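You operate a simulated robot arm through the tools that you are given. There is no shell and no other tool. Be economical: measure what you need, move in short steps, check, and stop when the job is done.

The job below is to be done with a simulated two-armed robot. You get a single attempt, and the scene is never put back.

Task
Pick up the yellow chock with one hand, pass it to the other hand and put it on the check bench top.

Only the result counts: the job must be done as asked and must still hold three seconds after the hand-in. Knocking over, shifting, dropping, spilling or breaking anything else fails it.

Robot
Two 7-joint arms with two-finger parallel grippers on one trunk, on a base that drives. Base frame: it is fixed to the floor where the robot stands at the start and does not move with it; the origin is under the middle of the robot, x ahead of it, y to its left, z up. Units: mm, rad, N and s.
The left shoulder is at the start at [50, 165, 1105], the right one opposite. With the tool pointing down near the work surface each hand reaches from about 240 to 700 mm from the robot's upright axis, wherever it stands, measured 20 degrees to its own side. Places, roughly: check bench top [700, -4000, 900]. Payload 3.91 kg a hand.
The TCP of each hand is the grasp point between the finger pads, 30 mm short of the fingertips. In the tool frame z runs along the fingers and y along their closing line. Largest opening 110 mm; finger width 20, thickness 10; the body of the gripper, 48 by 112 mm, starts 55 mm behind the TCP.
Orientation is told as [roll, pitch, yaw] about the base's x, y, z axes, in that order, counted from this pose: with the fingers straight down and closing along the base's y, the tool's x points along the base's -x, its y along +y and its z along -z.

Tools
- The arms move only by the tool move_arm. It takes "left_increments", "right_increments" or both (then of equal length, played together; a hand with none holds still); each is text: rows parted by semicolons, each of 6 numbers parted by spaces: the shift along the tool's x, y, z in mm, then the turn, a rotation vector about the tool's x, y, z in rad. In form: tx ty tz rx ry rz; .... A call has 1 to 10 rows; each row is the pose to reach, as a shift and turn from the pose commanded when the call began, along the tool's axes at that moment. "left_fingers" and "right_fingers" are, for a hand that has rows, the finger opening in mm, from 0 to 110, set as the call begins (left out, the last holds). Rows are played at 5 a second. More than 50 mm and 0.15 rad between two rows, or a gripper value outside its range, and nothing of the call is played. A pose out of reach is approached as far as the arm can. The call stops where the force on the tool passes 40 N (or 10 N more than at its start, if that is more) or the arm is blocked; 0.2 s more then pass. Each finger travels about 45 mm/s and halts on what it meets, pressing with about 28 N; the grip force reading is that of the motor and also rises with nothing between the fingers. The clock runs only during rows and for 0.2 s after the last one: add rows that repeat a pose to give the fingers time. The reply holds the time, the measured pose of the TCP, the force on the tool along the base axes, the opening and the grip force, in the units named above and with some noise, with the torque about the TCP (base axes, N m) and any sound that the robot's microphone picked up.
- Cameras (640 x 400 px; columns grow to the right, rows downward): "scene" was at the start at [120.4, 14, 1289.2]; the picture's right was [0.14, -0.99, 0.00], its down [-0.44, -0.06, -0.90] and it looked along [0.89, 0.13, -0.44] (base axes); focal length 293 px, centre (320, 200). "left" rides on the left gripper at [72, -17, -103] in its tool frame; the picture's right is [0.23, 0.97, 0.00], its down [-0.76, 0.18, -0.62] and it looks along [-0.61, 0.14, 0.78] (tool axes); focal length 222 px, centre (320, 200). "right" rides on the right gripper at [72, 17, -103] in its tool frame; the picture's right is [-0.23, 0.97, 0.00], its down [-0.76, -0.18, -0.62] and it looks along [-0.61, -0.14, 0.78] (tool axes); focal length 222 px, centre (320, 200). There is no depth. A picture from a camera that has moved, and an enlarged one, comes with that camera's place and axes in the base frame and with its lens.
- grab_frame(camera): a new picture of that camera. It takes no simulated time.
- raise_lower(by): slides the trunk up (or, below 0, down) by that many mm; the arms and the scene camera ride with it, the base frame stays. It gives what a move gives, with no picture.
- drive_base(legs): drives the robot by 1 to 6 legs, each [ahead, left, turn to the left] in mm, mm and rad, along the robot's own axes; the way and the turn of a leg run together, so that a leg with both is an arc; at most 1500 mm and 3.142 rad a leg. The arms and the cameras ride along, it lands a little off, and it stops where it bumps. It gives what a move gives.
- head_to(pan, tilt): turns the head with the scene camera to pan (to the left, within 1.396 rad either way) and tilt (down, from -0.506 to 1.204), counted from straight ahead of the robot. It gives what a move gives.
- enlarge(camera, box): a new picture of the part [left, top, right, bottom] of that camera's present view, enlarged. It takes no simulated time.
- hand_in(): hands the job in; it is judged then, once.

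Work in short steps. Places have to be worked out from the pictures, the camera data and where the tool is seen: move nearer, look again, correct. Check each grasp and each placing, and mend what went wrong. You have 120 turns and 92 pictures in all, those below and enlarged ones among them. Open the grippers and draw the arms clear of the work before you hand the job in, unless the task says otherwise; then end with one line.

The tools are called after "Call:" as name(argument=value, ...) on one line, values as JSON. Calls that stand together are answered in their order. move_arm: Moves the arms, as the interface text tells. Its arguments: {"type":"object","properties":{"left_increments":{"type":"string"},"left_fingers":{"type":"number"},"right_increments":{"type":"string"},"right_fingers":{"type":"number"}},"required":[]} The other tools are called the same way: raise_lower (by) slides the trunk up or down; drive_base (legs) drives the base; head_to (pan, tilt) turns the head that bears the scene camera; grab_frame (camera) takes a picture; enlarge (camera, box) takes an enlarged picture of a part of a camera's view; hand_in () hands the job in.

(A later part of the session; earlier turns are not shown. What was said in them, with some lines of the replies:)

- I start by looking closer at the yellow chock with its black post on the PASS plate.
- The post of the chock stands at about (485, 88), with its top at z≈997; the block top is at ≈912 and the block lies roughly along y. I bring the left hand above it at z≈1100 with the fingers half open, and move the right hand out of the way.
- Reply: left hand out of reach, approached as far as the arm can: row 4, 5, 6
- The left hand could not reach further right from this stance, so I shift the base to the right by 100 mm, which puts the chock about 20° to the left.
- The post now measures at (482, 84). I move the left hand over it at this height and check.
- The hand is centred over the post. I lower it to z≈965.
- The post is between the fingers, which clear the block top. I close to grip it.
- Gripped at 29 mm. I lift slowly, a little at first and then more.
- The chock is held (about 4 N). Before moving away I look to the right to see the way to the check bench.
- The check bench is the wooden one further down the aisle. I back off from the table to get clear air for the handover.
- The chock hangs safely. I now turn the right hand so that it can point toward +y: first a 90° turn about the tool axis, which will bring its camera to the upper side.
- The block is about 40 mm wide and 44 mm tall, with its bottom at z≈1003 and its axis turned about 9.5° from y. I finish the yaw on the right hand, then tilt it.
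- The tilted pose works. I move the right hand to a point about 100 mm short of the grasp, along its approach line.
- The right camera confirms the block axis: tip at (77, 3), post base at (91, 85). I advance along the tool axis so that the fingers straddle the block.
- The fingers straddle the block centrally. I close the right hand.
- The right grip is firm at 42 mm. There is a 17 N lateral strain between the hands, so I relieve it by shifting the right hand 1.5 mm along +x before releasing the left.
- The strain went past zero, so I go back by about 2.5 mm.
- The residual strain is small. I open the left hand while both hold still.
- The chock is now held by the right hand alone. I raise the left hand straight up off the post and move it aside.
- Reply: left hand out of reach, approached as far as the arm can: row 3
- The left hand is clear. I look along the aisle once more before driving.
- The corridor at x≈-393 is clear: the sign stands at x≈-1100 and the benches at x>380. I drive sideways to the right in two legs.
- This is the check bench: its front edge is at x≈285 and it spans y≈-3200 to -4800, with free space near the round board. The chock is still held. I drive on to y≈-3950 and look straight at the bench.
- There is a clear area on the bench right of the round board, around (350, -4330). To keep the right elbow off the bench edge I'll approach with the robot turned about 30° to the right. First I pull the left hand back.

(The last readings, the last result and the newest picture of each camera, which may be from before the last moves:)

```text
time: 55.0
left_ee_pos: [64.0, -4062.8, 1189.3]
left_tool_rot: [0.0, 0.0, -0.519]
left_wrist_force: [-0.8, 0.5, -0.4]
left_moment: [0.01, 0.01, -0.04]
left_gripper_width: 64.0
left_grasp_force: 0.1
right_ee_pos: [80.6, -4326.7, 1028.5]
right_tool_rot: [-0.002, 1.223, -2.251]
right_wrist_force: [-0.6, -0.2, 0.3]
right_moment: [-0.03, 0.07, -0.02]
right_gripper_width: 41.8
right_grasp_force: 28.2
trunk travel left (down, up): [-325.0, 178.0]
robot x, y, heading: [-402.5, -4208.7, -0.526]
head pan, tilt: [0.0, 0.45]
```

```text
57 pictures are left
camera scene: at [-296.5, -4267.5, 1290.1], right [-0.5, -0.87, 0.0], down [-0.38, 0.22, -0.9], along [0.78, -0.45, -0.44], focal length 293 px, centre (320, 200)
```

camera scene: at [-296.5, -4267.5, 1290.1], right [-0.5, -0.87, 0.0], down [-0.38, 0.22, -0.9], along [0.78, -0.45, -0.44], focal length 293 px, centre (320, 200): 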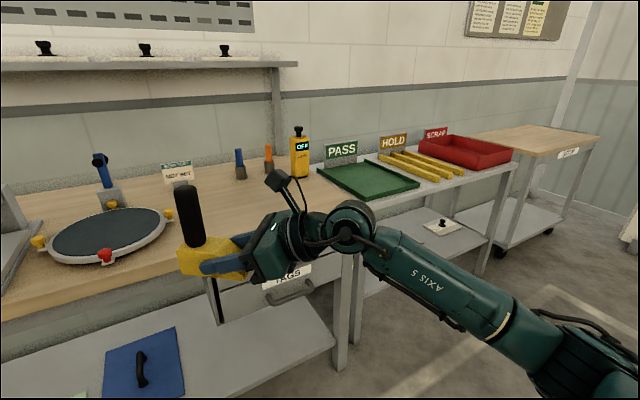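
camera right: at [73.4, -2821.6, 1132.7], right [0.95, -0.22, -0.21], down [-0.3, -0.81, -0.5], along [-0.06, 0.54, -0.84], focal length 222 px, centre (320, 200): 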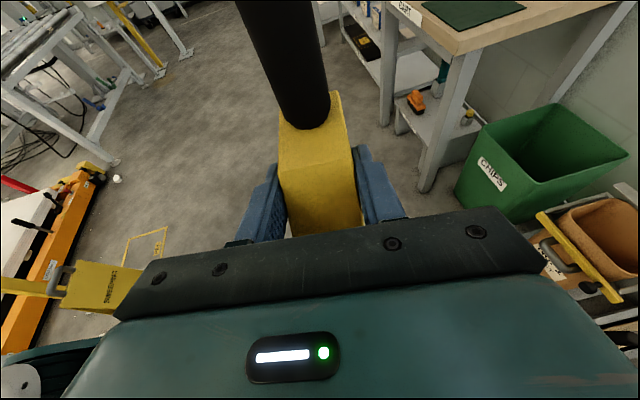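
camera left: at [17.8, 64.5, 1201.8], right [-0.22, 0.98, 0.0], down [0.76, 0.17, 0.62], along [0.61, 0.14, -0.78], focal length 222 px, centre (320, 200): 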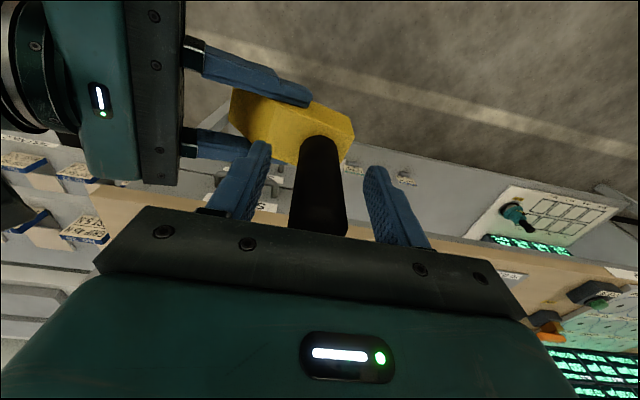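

I enlarge the front edge of the bench to locate it more accurately.

Call:
enlarge(camera="scene", box=[0, 200, 380, 400])

Call:
grab_frame(camera="right")

Call:
grab_frame(camera="left")

```text
1.68 times, centred on (190, 300) of scene
camera zoom: at [-296.5, -4267.5, 1290.1], right [-0.5, -0.87, 0.0], down [-0.38, 0.22, -0.9], along [0.78, -0.45, -0.44], focal length 494 px, centre (539, 32)
```

zoom: 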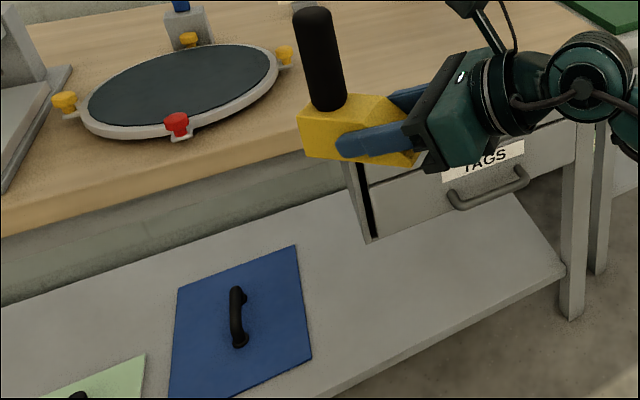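

```text
55 pictures are left
camera right: at [47.6, -4392.3, 1132.6], right [0.71, -0.67, -0.21], down [-0.67, -0.55, -0.5], along [0.22, 0.5, -0.84], focal length 222 px, centre (320, 200)
```

right: 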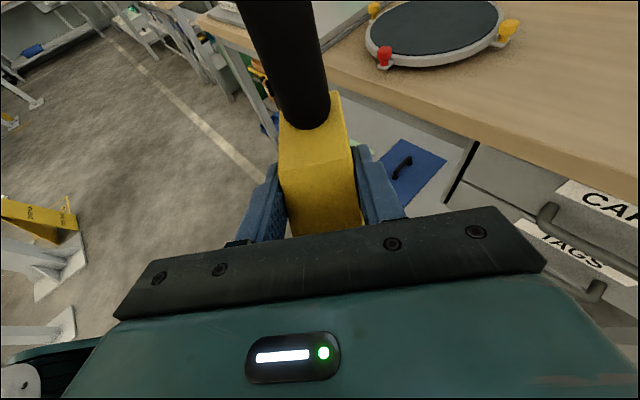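

```text
54 pictures are left
camera left: at [-7.8, -4042.2, 1291.1], right [0.29, 0.96, 0.0], down [0.75, -0.22, 0.62], along [0.6, -0.18, -0.78], focal length 222 px, centre (320, 200)
```

left: 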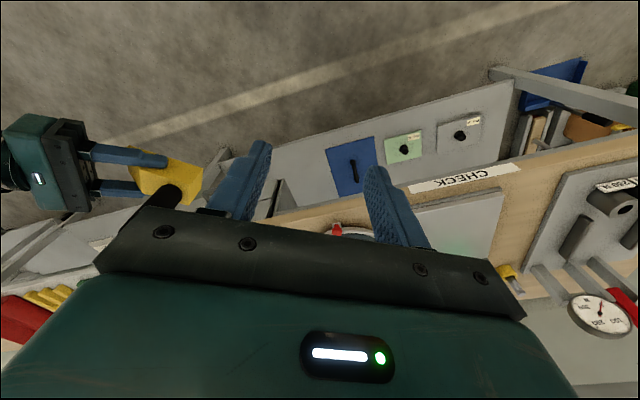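

Cross-checking the views puts the bench top at z≈866, its front edge at x≈372, and the round board's edge near y≈-4262. I aim to set the chock near (455, -4450), and drive most of the way first.

Call:
drive_base(legs=[[255, 55, 0]])

Call:
grab_frame(camera="scene")

Call:
grab_frame(camera="right")

```text
time: 56.8
left_ee_pos: [313.0, -4143.1, 1188.8]
left_tool_rot: [0.0, 0.0, -0.519]
left_wrist_force: [0.8, 0.7, -0.7]
left_moment: [0.02, 0.03, -0.02]
left_gripper_width: 64.0
left_grasp_force: 0.0
right_ee_pos: [328.8, -4406.6, 1027.8]
right_tool_rot: [-0.004, 1.222, -2.254]
right_wrist_force: [0.0, 0.8, 0.4]
right_moment: [-0.08, 0.03, 0.0]
right_gripper_width: 41.7
right_grasp_force: 28.1
trunk travel left (down, up): [-325.0, 178.0]
robot x, y, heading: [-155.5, -4287.3, -0.525]
head pan, tilt: [0.0, 0.45]
```

```text
53 pictures are left
camera scene: at [-47.6, -4347.1, 1290.0], right [-0.5, -0.87, 0.0], down [-0.38, 0.22, -0.9], along [0.78, -0.45, -0.44], focal length 293 px, centre (320, 200)
```

scene: 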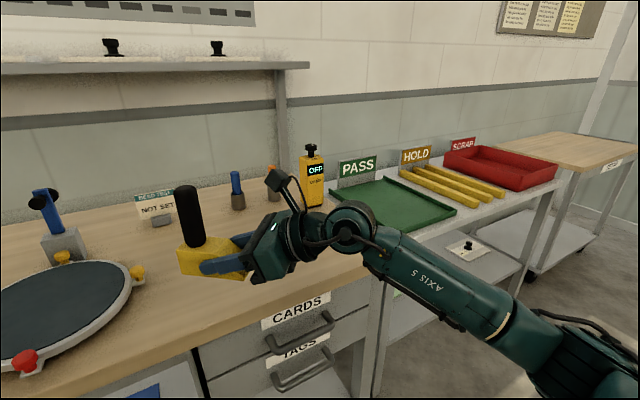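

```text
52 pictures are left
camera right: at [296.2, -4472.3, 1132.3], right [0.71, -0.67, -0.21], down [-0.67, -0.55, -0.5], along [0.22, 0.5, -0.84], focal length 222 px, centre (320, 200)
```

right: 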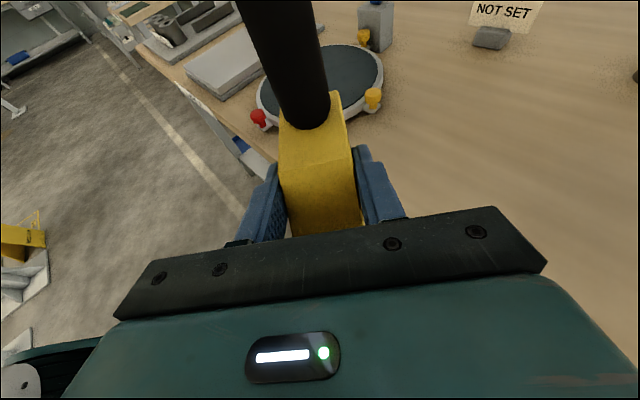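

The clearance looks good. I drive about 100 mm more, and the arm will do the rest.

Call:
drive_base(legs=[[100, 10, 0]])

Call:
grab_frame(camera="scene")

Call:
grab_frame(camera="left")

```text
time: 58.0
left_ee_pos: [404.7, -4184.4, 1188.7]
left_tool_rot: [0.0, -0.002, -0.521]
left_wrist_force: [0.9, 0.1, -0.9]
left_moment: [0.0, -0.04, 0.0]
left_gripper_width: 64.0
left_grasp_force: 0.1
right_ee_pos: [420.3, -4447.6, 1028.9]
right_tool_rot: [-0.003, 1.221, -2.256]
right_wrist_force: [0.0, 0.2, 0.0]
right_moment: [-0.04, 0.06, 0.01]
right_gripper_width: 41.8
right_grasp_force: 28.3
trunk travel left (down, up): [-325.0, 178.0]
robot x, y, heading: [-60.4, -4331.4, -0.519]
head pan, tilt: [0.0, 0.45]
```

```text
51 pictures are left
camera scene: at [43.6, -4388.2, 1290.0], right [-0.5, -0.87, 0.0], down [-0.38, 0.22, -0.9], along [0.78, -0.45, -0.44], focal length 293 px, centre (320, 200)
```

scene: 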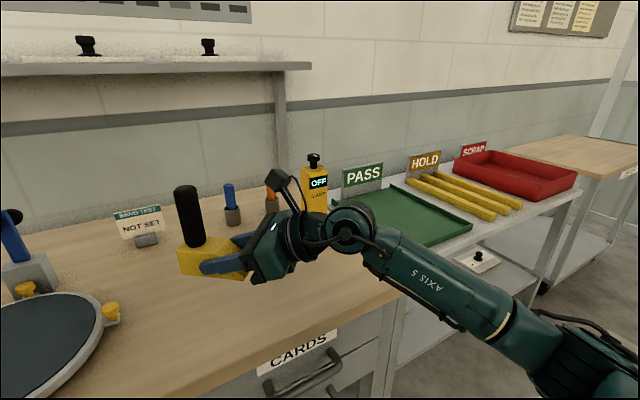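

```text
50 pictures are left
camera left: at [332.6, -4163.4, 1290.9], right [0.29, 0.96, 0.0], down [0.75, -0.22, 0.62], along [0.6, -0.18, -0.78], focal length 222 px, centre (320, 200)
```

left: 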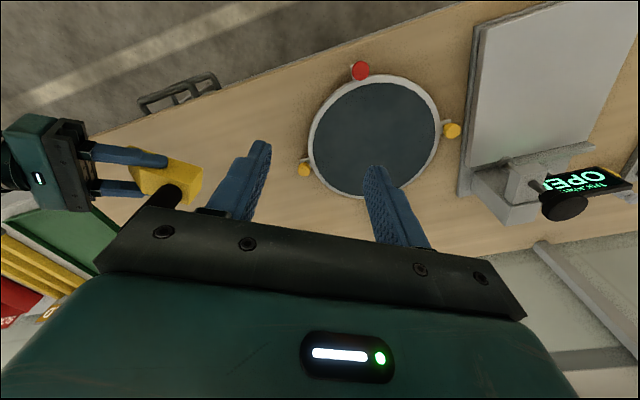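

The edge is confirmed at x≈365. I shift the right hand 45 mm further in (+x, -y) and lower it about 112 mm.

Call:
move_arm(right_increments="0 22 0 0 0 0;0 45 0 0 0 0;-28 45 10 0 0 0;-56 45 20.5 0 0 0;-85 45 31 0 0 0;-105 45 38 0 0 0;-105 45 38 0 0 0")

Call:
grab_frame(camera="scene")

Call:
grab_frame(camera="left")

Call:
grab_frame(camera="right")

```text
time: 59.6
left_ee_pos: [402.8, -4184.1, 1189.4]
left_tool_rot: [0.0, 0.001, -0.52]
left_wrist_force: [-0.1, 0.5, -0.6]
left_moment: [-0.01, 0.01, -0.01]
left_gripper_width: 64.0
left_grasp_force: 0.1
right_ee_pos: [453.4, -4477.1, 915.7]
right_tool_rot: [-0.001, 1.222, -2.254]
right_wrist_force: [-0.4, -0.2, 0.1]
right_moment: [-0.08, 0.06, 0.01]
right_gripper_width: 41.5
right_grasp_force: 27.8
trunk travel left (down, up): [-325.0, 178.0]
robot x, y, heading: [-60.7, -4330.2, -0.525]
head pan, tilt: [0.0, 0.45]
```

```text
49 pictures are left
camera scene: at [42.9, -4387.8, 1290.1], right [-0.5, -0.87, 0.0], down [-0.38, 0.22, -0.9], along [0.78, -0.45, -0.44], focal length 293 px, centre (320, 200)
```

scene: 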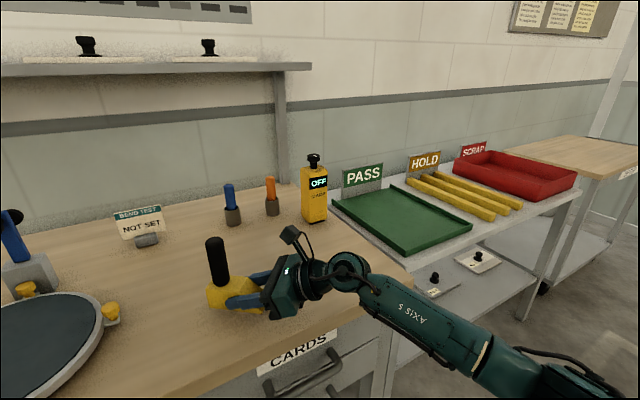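

```text
48 pictures are left
camera left: at [331.8, -4163.1, 1291.1], right [0.29, 0.96, 0.0], down [0.75, -0.22, 0.62], along [0.6, -0.18, -0.78], focal length 222 px, centre (320, 200)
```

left: 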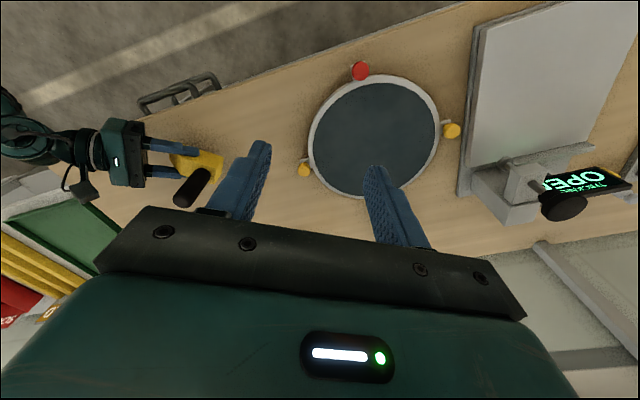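

```text
47 pictures are left
camera right: at [421.4, -4541.9, 1019.5], right [0.71, -0.67, -0.21], down [-0.67, -0.55, -0.5], along [0.22, 0.5, -0.84], focal length 222 px, centre (320, 200)
```

right: 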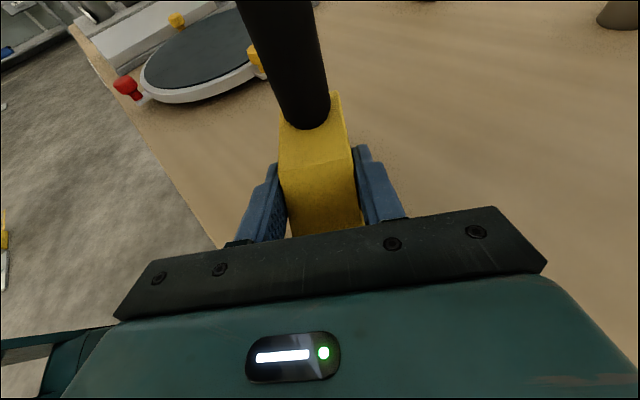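

The spot is clear. I enlarge to judge the remaining gap and the tilt of the block.

Call:
enlarge(camera="scene", box=[160, 210, 400, 360])

Call:
move_arm(right_increments="-5.6 0 2.1 0 0 0;-9.4 0 3.4 0 0 0;-13.2 0 4.8 0 0 0;-13.2 0 4.8 0 0 0")

Call:
enlarge(camera="scene", box=[160, 210, 400, 360])

```text
2.67 times, centred on (280, 285) of scene
camera zoom: at [42.9, -4387.8, 1290.1], right [-0.5, -0.87, 0.0], down [-0.38, 0.22, -0.9], along [0.78, -0.45, -0.44], focal length 782 px, centre (427, -27)
```

zoom: 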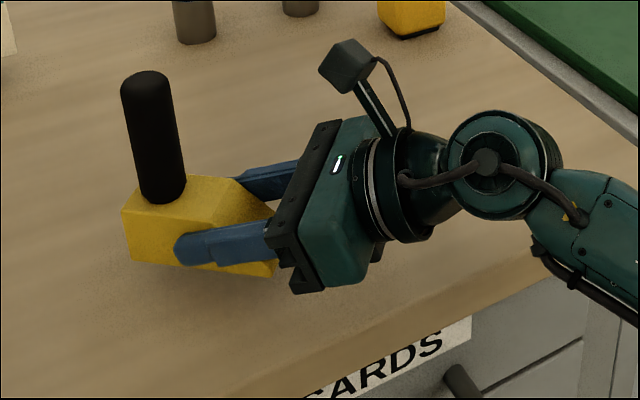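

```text
time: 60.6
left_ee_pos: [403.5, -4183.0, 1188.1]
left_tool_rot: [0.001, 0.001, -0.52]
left_wrist_force: [0.6, -0.6, 0.1]
left_moment: [0.01, -0.01, 0.0]
left_gripper_width: 64.2
left_grasp_force: 0.1
right_ee_pos: [455.2, -4475.6, 902.3]
right_tool_rot: [-0.001, 1.221, -2.253]
right_wrist_force: [0.6, 0.4, -0.1]
right_moment: [-0.07, 0.05, -0.01]
right_gripper_width: 41.7
right_grasp_force: 27.6
trunk travel left (down, up): [-325.0, 178.0]
robot x, y, heading: [-63.9, -4331.6, -0.524]
head pan, tilt: [0.0, 0.45]
```

```text
2.67 times, centred on (280, 285) of scene
camera zoom: at [42.9, -4387.9, 1290.1], right [-0.5, -0.87, 0.0], down [-0.38, 0.22, -0.9], along [0.78, -0.45, -0.44], focal length 782 px, centre (427, -27)
```

zoom: 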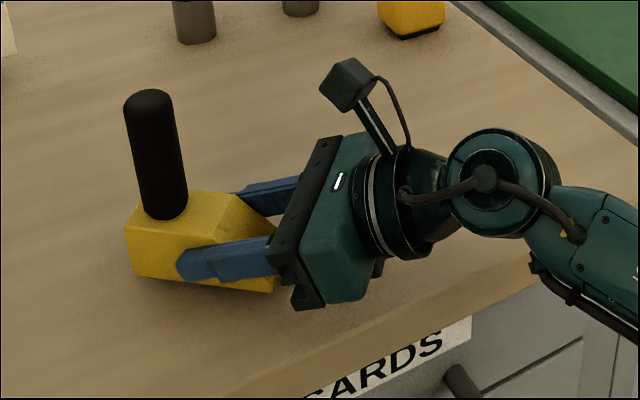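

No contact yet. I creep down in 2–3 mm rows and watch the vertical force.

Call:
move_arm(right_increments="-2 0 0.7 0 0 0;-4 0 1.4 0 0 0;-6 0 2.1 0 0 0;-6 0 2.1 0 0 0")

```text
time: 61.6
left_ee_pos: [404.0, -4184.2, 1188.6]
left_tool_rot: [0.0, 0.0, -0.519]
left_wrist_force: [1.3, 0.0, 0.4]
left_moment: [0.01, 0.0, 0.0]
left_gripper_width: 64.0
left_grasp_force: 0.0
right_ee_pos: [454.0, -4476.2, 896.1]
right_tool_rot: [-0.002, 1.222, -2.254]
right_wrist_force: [-0.5, 0.7, -0.1]
right_moment: [-0.08, 0.06, 0.02]
right_gripper_width: 41.7
right_grasp_force: 28.5
trunk travel left (down, up): [-325.0, 178.0]
robot x, y, heading: [-60.2, -4327.9, -0.518]
head pan, tilt: [0.0, 0.45]
```

Call:
move_arm(right_increments="-1.5 0 0.5 0 0 0;-3 0 1.1 0 0 0;-3 0 1.1 0 0 0")

```text
time: 62.4
left_ee_pos: [403.0, -4183.3, 1188.5]
left_tool_rot: [0.0, 0.0, -0.518]
left_wrist_force: [-0.6, 0.4, 0.0]
left_moment: [0.01, 0.01, -0.01]
left_gripper_width: 64.0
left_grasp_force: 0.0
right_ee_pos: [454.9, -4476.3, 893.1]
right_tool_rot: [-0.001, 1.22, -2.252]
right_wrist_force: [0.1, 0.6, 0.8]
right_moment: [-0.05, 0.11, -0.02]
right_gripper_width: 41.8
right_grasp_force: 28.1
trunk travel left (down, up): [-325.0, 178.0]
robot x, y, heading: [-62.1, -4329.1, -0.526]
head pan, tilt: [0.0, 0.45]
```

No contact at 893 yet, so I go a bit further.

Call:
move_arm(right_increments="-1.5 0 0.5 0 0 0;-3 0 1.1 0 0 0;-3 0 1.1 0 0 0")

Call:
enlarge(camera="scene", box=[190, 230, 310, 330])

```text
time: 63.2
left_ee_pos: [403.6, -4184.6, 1189.6]
left_tool_rot: [0.0, -0.001, -0.52]
left_wrist_force: [-0.5, -0.7, 0.1]
left_moment: [-0.01, 0.0, -0.01]
left_gripper_width: 63.9
left_grasp_force: 0.1
right_ee_pos: [453.9, -4476.3, 891.0]
right_tool_rot: [0.002, 1.223, -2.251]
right_wrist_force: [-0.9, -0.2, 1.7]
right_moment: [0.21, -0.04, 0.04]
right_gripper_width: 41.8
right_grasp_force: 27.8
trunk travel left (down, up): [-325.0, 178.0]
robot x, y, heading: [-66.8, -4325.3, -0.522]
head pan, tilt: [0.0, 0.45]
```

```text
4.00 times, centred on (250, 280) of scene
camera zoom: at [42.3, -4387.9, 1290.2], right [-0.5, -0.87, 0.0], down [-0.38, 0.22, -0.9], along [0.78, -0.45, -0.44], focal length 1174 px, centre (600, -120)
```

zoom: 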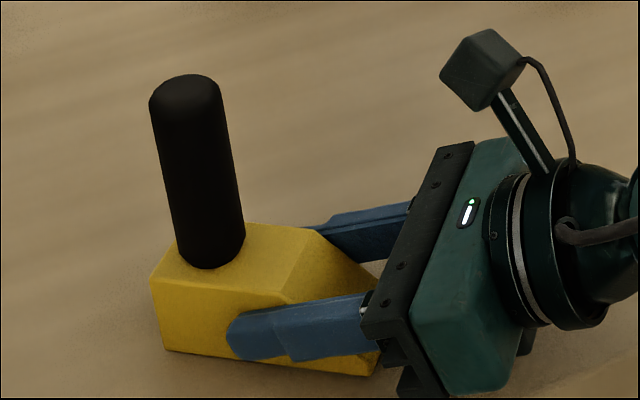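

First contact shows (force rising, moment changed). I go down 2 mm more to seat it.

Call:
move_arm(right_increments="-1 0 0.4 0 0 0;-2 0 0.7 0 0 0;-2 0 0.7 0 0 0")

```text
time: 64.0
left_ee_pos: [401.3, -4182.7, 1188.2]
left_tool_rot: [0.0, -0.002, -0.52]
left_wrist_force: [-0.1, -0.5, -0.7]
left_moment: [0.0, 0.01, -0.03]
left_gripper_width: 64.0
left_grasp_force: 0.0
right_ee_pos: [454.7, -4475.2, 890.7]
right_tool_rot: [0.004, 1.226, -2.249]
right_wrist_force: [-1.9, -1.6, 12.4]
right_moment: [0.59, -0.01, 0.09]
right_gripper_width: 41.8
right_grasp_force: 28.1
trunk travel left (down, up): [-325.0, 178.0]
robot x, y, heading: [-63.1, -4332.2, -0.522]
head pan, tilt: [0.0, 0.45]
```

It is seated on the bench with 12 N of support. I ease off 1 mm and open the right hand.

Call:
move_arm(right_increments="1 0 -0.4 0 0 0;1 0 -0.4 0 0 0;1 0 -0.4 0 0 0;1 0 -0.4 0 0 0;1 0 -0.4 0 0 0;1 0 -0.4 0 0 0", right_fingers=80)

Call:
enlarge(camera="scene", box=[160, 210, 400, 360])

Call:
grab_frame(camera="right")

```text
time: 65.4
left_ee_pos: [403.2, -4184.7, 1189.0]
left_tool_rot: [0.001, -0.003, -0.522]
left_wrist_force: [0.0, -0.1, -0.1]
left_moment: [-0.01, 0.02, -0.02]
left_gripper_width: 64.1
left_grasp_force: 0.0
right_ee_pos: [453.4, -4476.5, 888.7]
right_tool_rot: [-0.001, 1.223, -2.251]
right_wrist_force: [-0.2, -0.4, -0.1]
right_moment: [0.01, -0.02, 0.02]
right_gripper_width: 79.8
right_grasp_force: 0.1
trunk travel left (down, up): [-325.0, 178.0]
robot x, y, heading: [-60.1, -4329.4, -0.522]
head pan, tilt: [0.0, 0.45]
```

```text
2.67 times, centred on (280, 285) of scene
camera zoom: at [42.6, -4387.8, 1290.1], right [-0.5, -0.87, 0.0], down [-0.38, 0.22, -0.9], along [0.78, -0.45, -0.44], focal length 782 px, centre (427, -27)
```

zoom: 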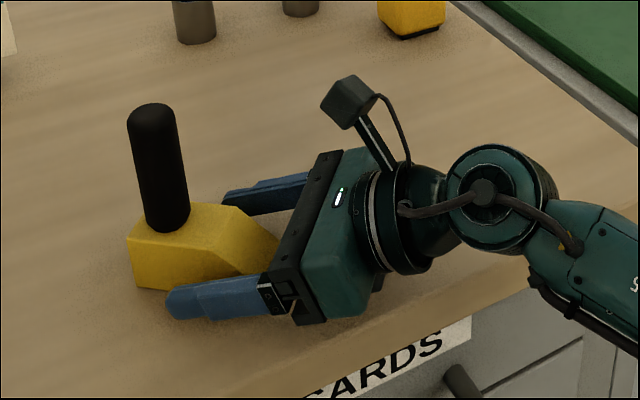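

```text
42 pictures are left
camera right: at [421.6, -4541.6, 993.0], right [0.71, -0.67, -0.21], down [-0.67, -0.55, -0.5], along [0.22, 0.5, -0.84], focal length 222 px, centre (320, 200)
```

right: 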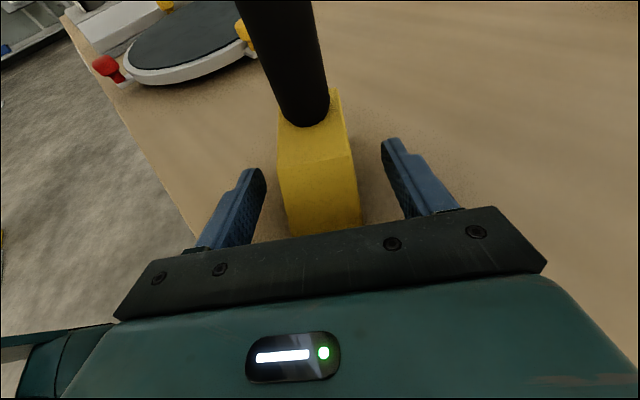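

The chock stands on its own with the fingers clear on both sides. I retract the right hand along its own axis, which goes backwards and up.

Call:
move_arm(right_increments="0 0 -25 0 0 0;0 0 -50 0 0 0;5 0 -80 0 0 0;20 0 -110 0 0 0;40 0 -130 0 0 0;40 0 -130 0 0 0")

Call:
grab_frame(camera="scene")

Call:
grab_frame(camera="right")

```text
time: 66.8
left_ee_pos: [402.8, -4184.4, 1188.9]
left_tool_rot: [0.0, -0.002, -0.52]
left_wrist_force: [0.2, 1.3, 0.4]
left_moment: [0.0, 0.01, 0.02]
left_gripper_width: 64.0
left_grasp_force: 0.1
right_ee_pos: [387.0, -4562.1, 971.1]
right_tool_rot: [0.0, 1.222, -2.252]
right_wrist_force: [0.1, 0.4, -0.9]
right_moment: [0.03, -0.02, -0.01]
right_gripper_width: 80.1
right_grasp_force: 0.1
trunk travel left (down, up): [-325.0, 178.0]
robot x, y, heading: [-62.7, -4333.3, -0.528]
head pan, tilt: [0.0, 0.45]
```

```text
41 pictures are left
camera scene: at [42.6, -4387.8, 1290.1], right [-0.5, -0.87, 0.0], down [-0.38, 0.22, -0.9], along [0.78, -0.45, -0.44], focal length 293 px, centre (320, 200)
```

scene: 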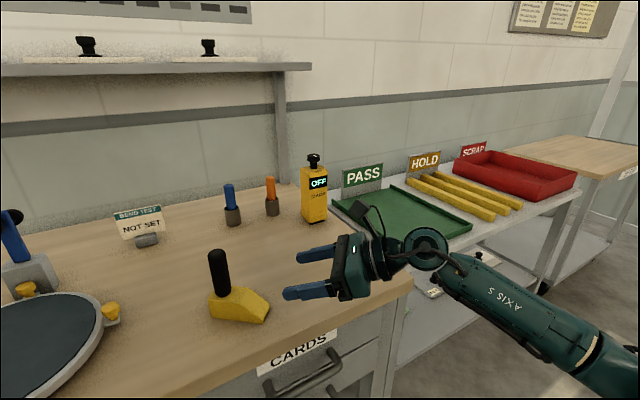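

```text
40 pictures are left
camera right: at [353.5, -4627.5, 1074.9], right [0.71, -0.67, -0.21], down [-0.67, -0.55, -0.5], along [0.22, 0.5, -0.84], focal length 222 px, centre (320, 200)
```

right: 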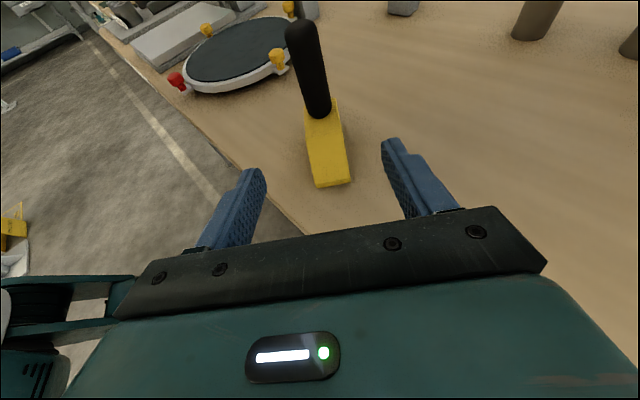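

The chock stands upright on the check bench top, and both hands are open and clear. I back the base off a little so the arms are fully clear of the work.

Call:
drive_base(legs=[[-280, 0, 0]])

Call:
grab_frame(camera="scene")

```text
time: 68.7
left_ee_pos: [159.6, -4043.6, 1189.2]
left_tool_rot: [0.0, -0.002, -0.519]
left_wrist_force: [-0.1, 0.6, -0.1]
left_moment: [-0.02, -0.03, 0.02]
left_gripper_width: 64.2
left_grasp_force: 0.1
right_ee_pos: [145.7, -4421.5, 971.7]
right_tool_rot: [0.002, 1.221, -2.249]
right_wrist_force: [-0.7, 1.0, 0.5]
right_moment: [-0.01, 0.0, 0.02]
right_gripper_width: 80.0
right_grasp_force: 0.1
trunk travel left (down, up): [-325.0, 178.0]
robot x, y, heading: [-308.0, -4188.5, -0.515]
head pan, tilt: [0.0, 0.45]
```

```text
39 pictures are left
camera scene: at [-199.9, -4248.4, 1290.2], right [-0.5, -0.87, 0.0], down [-0.38, 0.22, -0.9], along [0.78, -0.45, -0.43], focal length 293 px, centre (320, 200)
```

scene: 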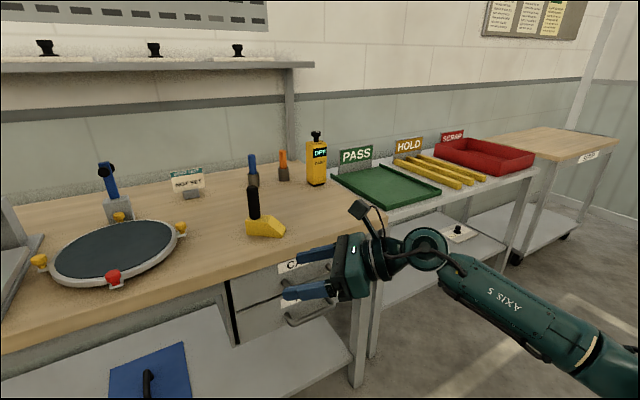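

The chock stands stably on the bench and nothing else has been disturbed, so I hand the job in.

Call:
hand_in()

```text
The job is handed in.
```

I picked up the yellow chock with the left hand, passed it to the right hand, and set it upright on the check bench top, with both hands open and clear before hand-in.
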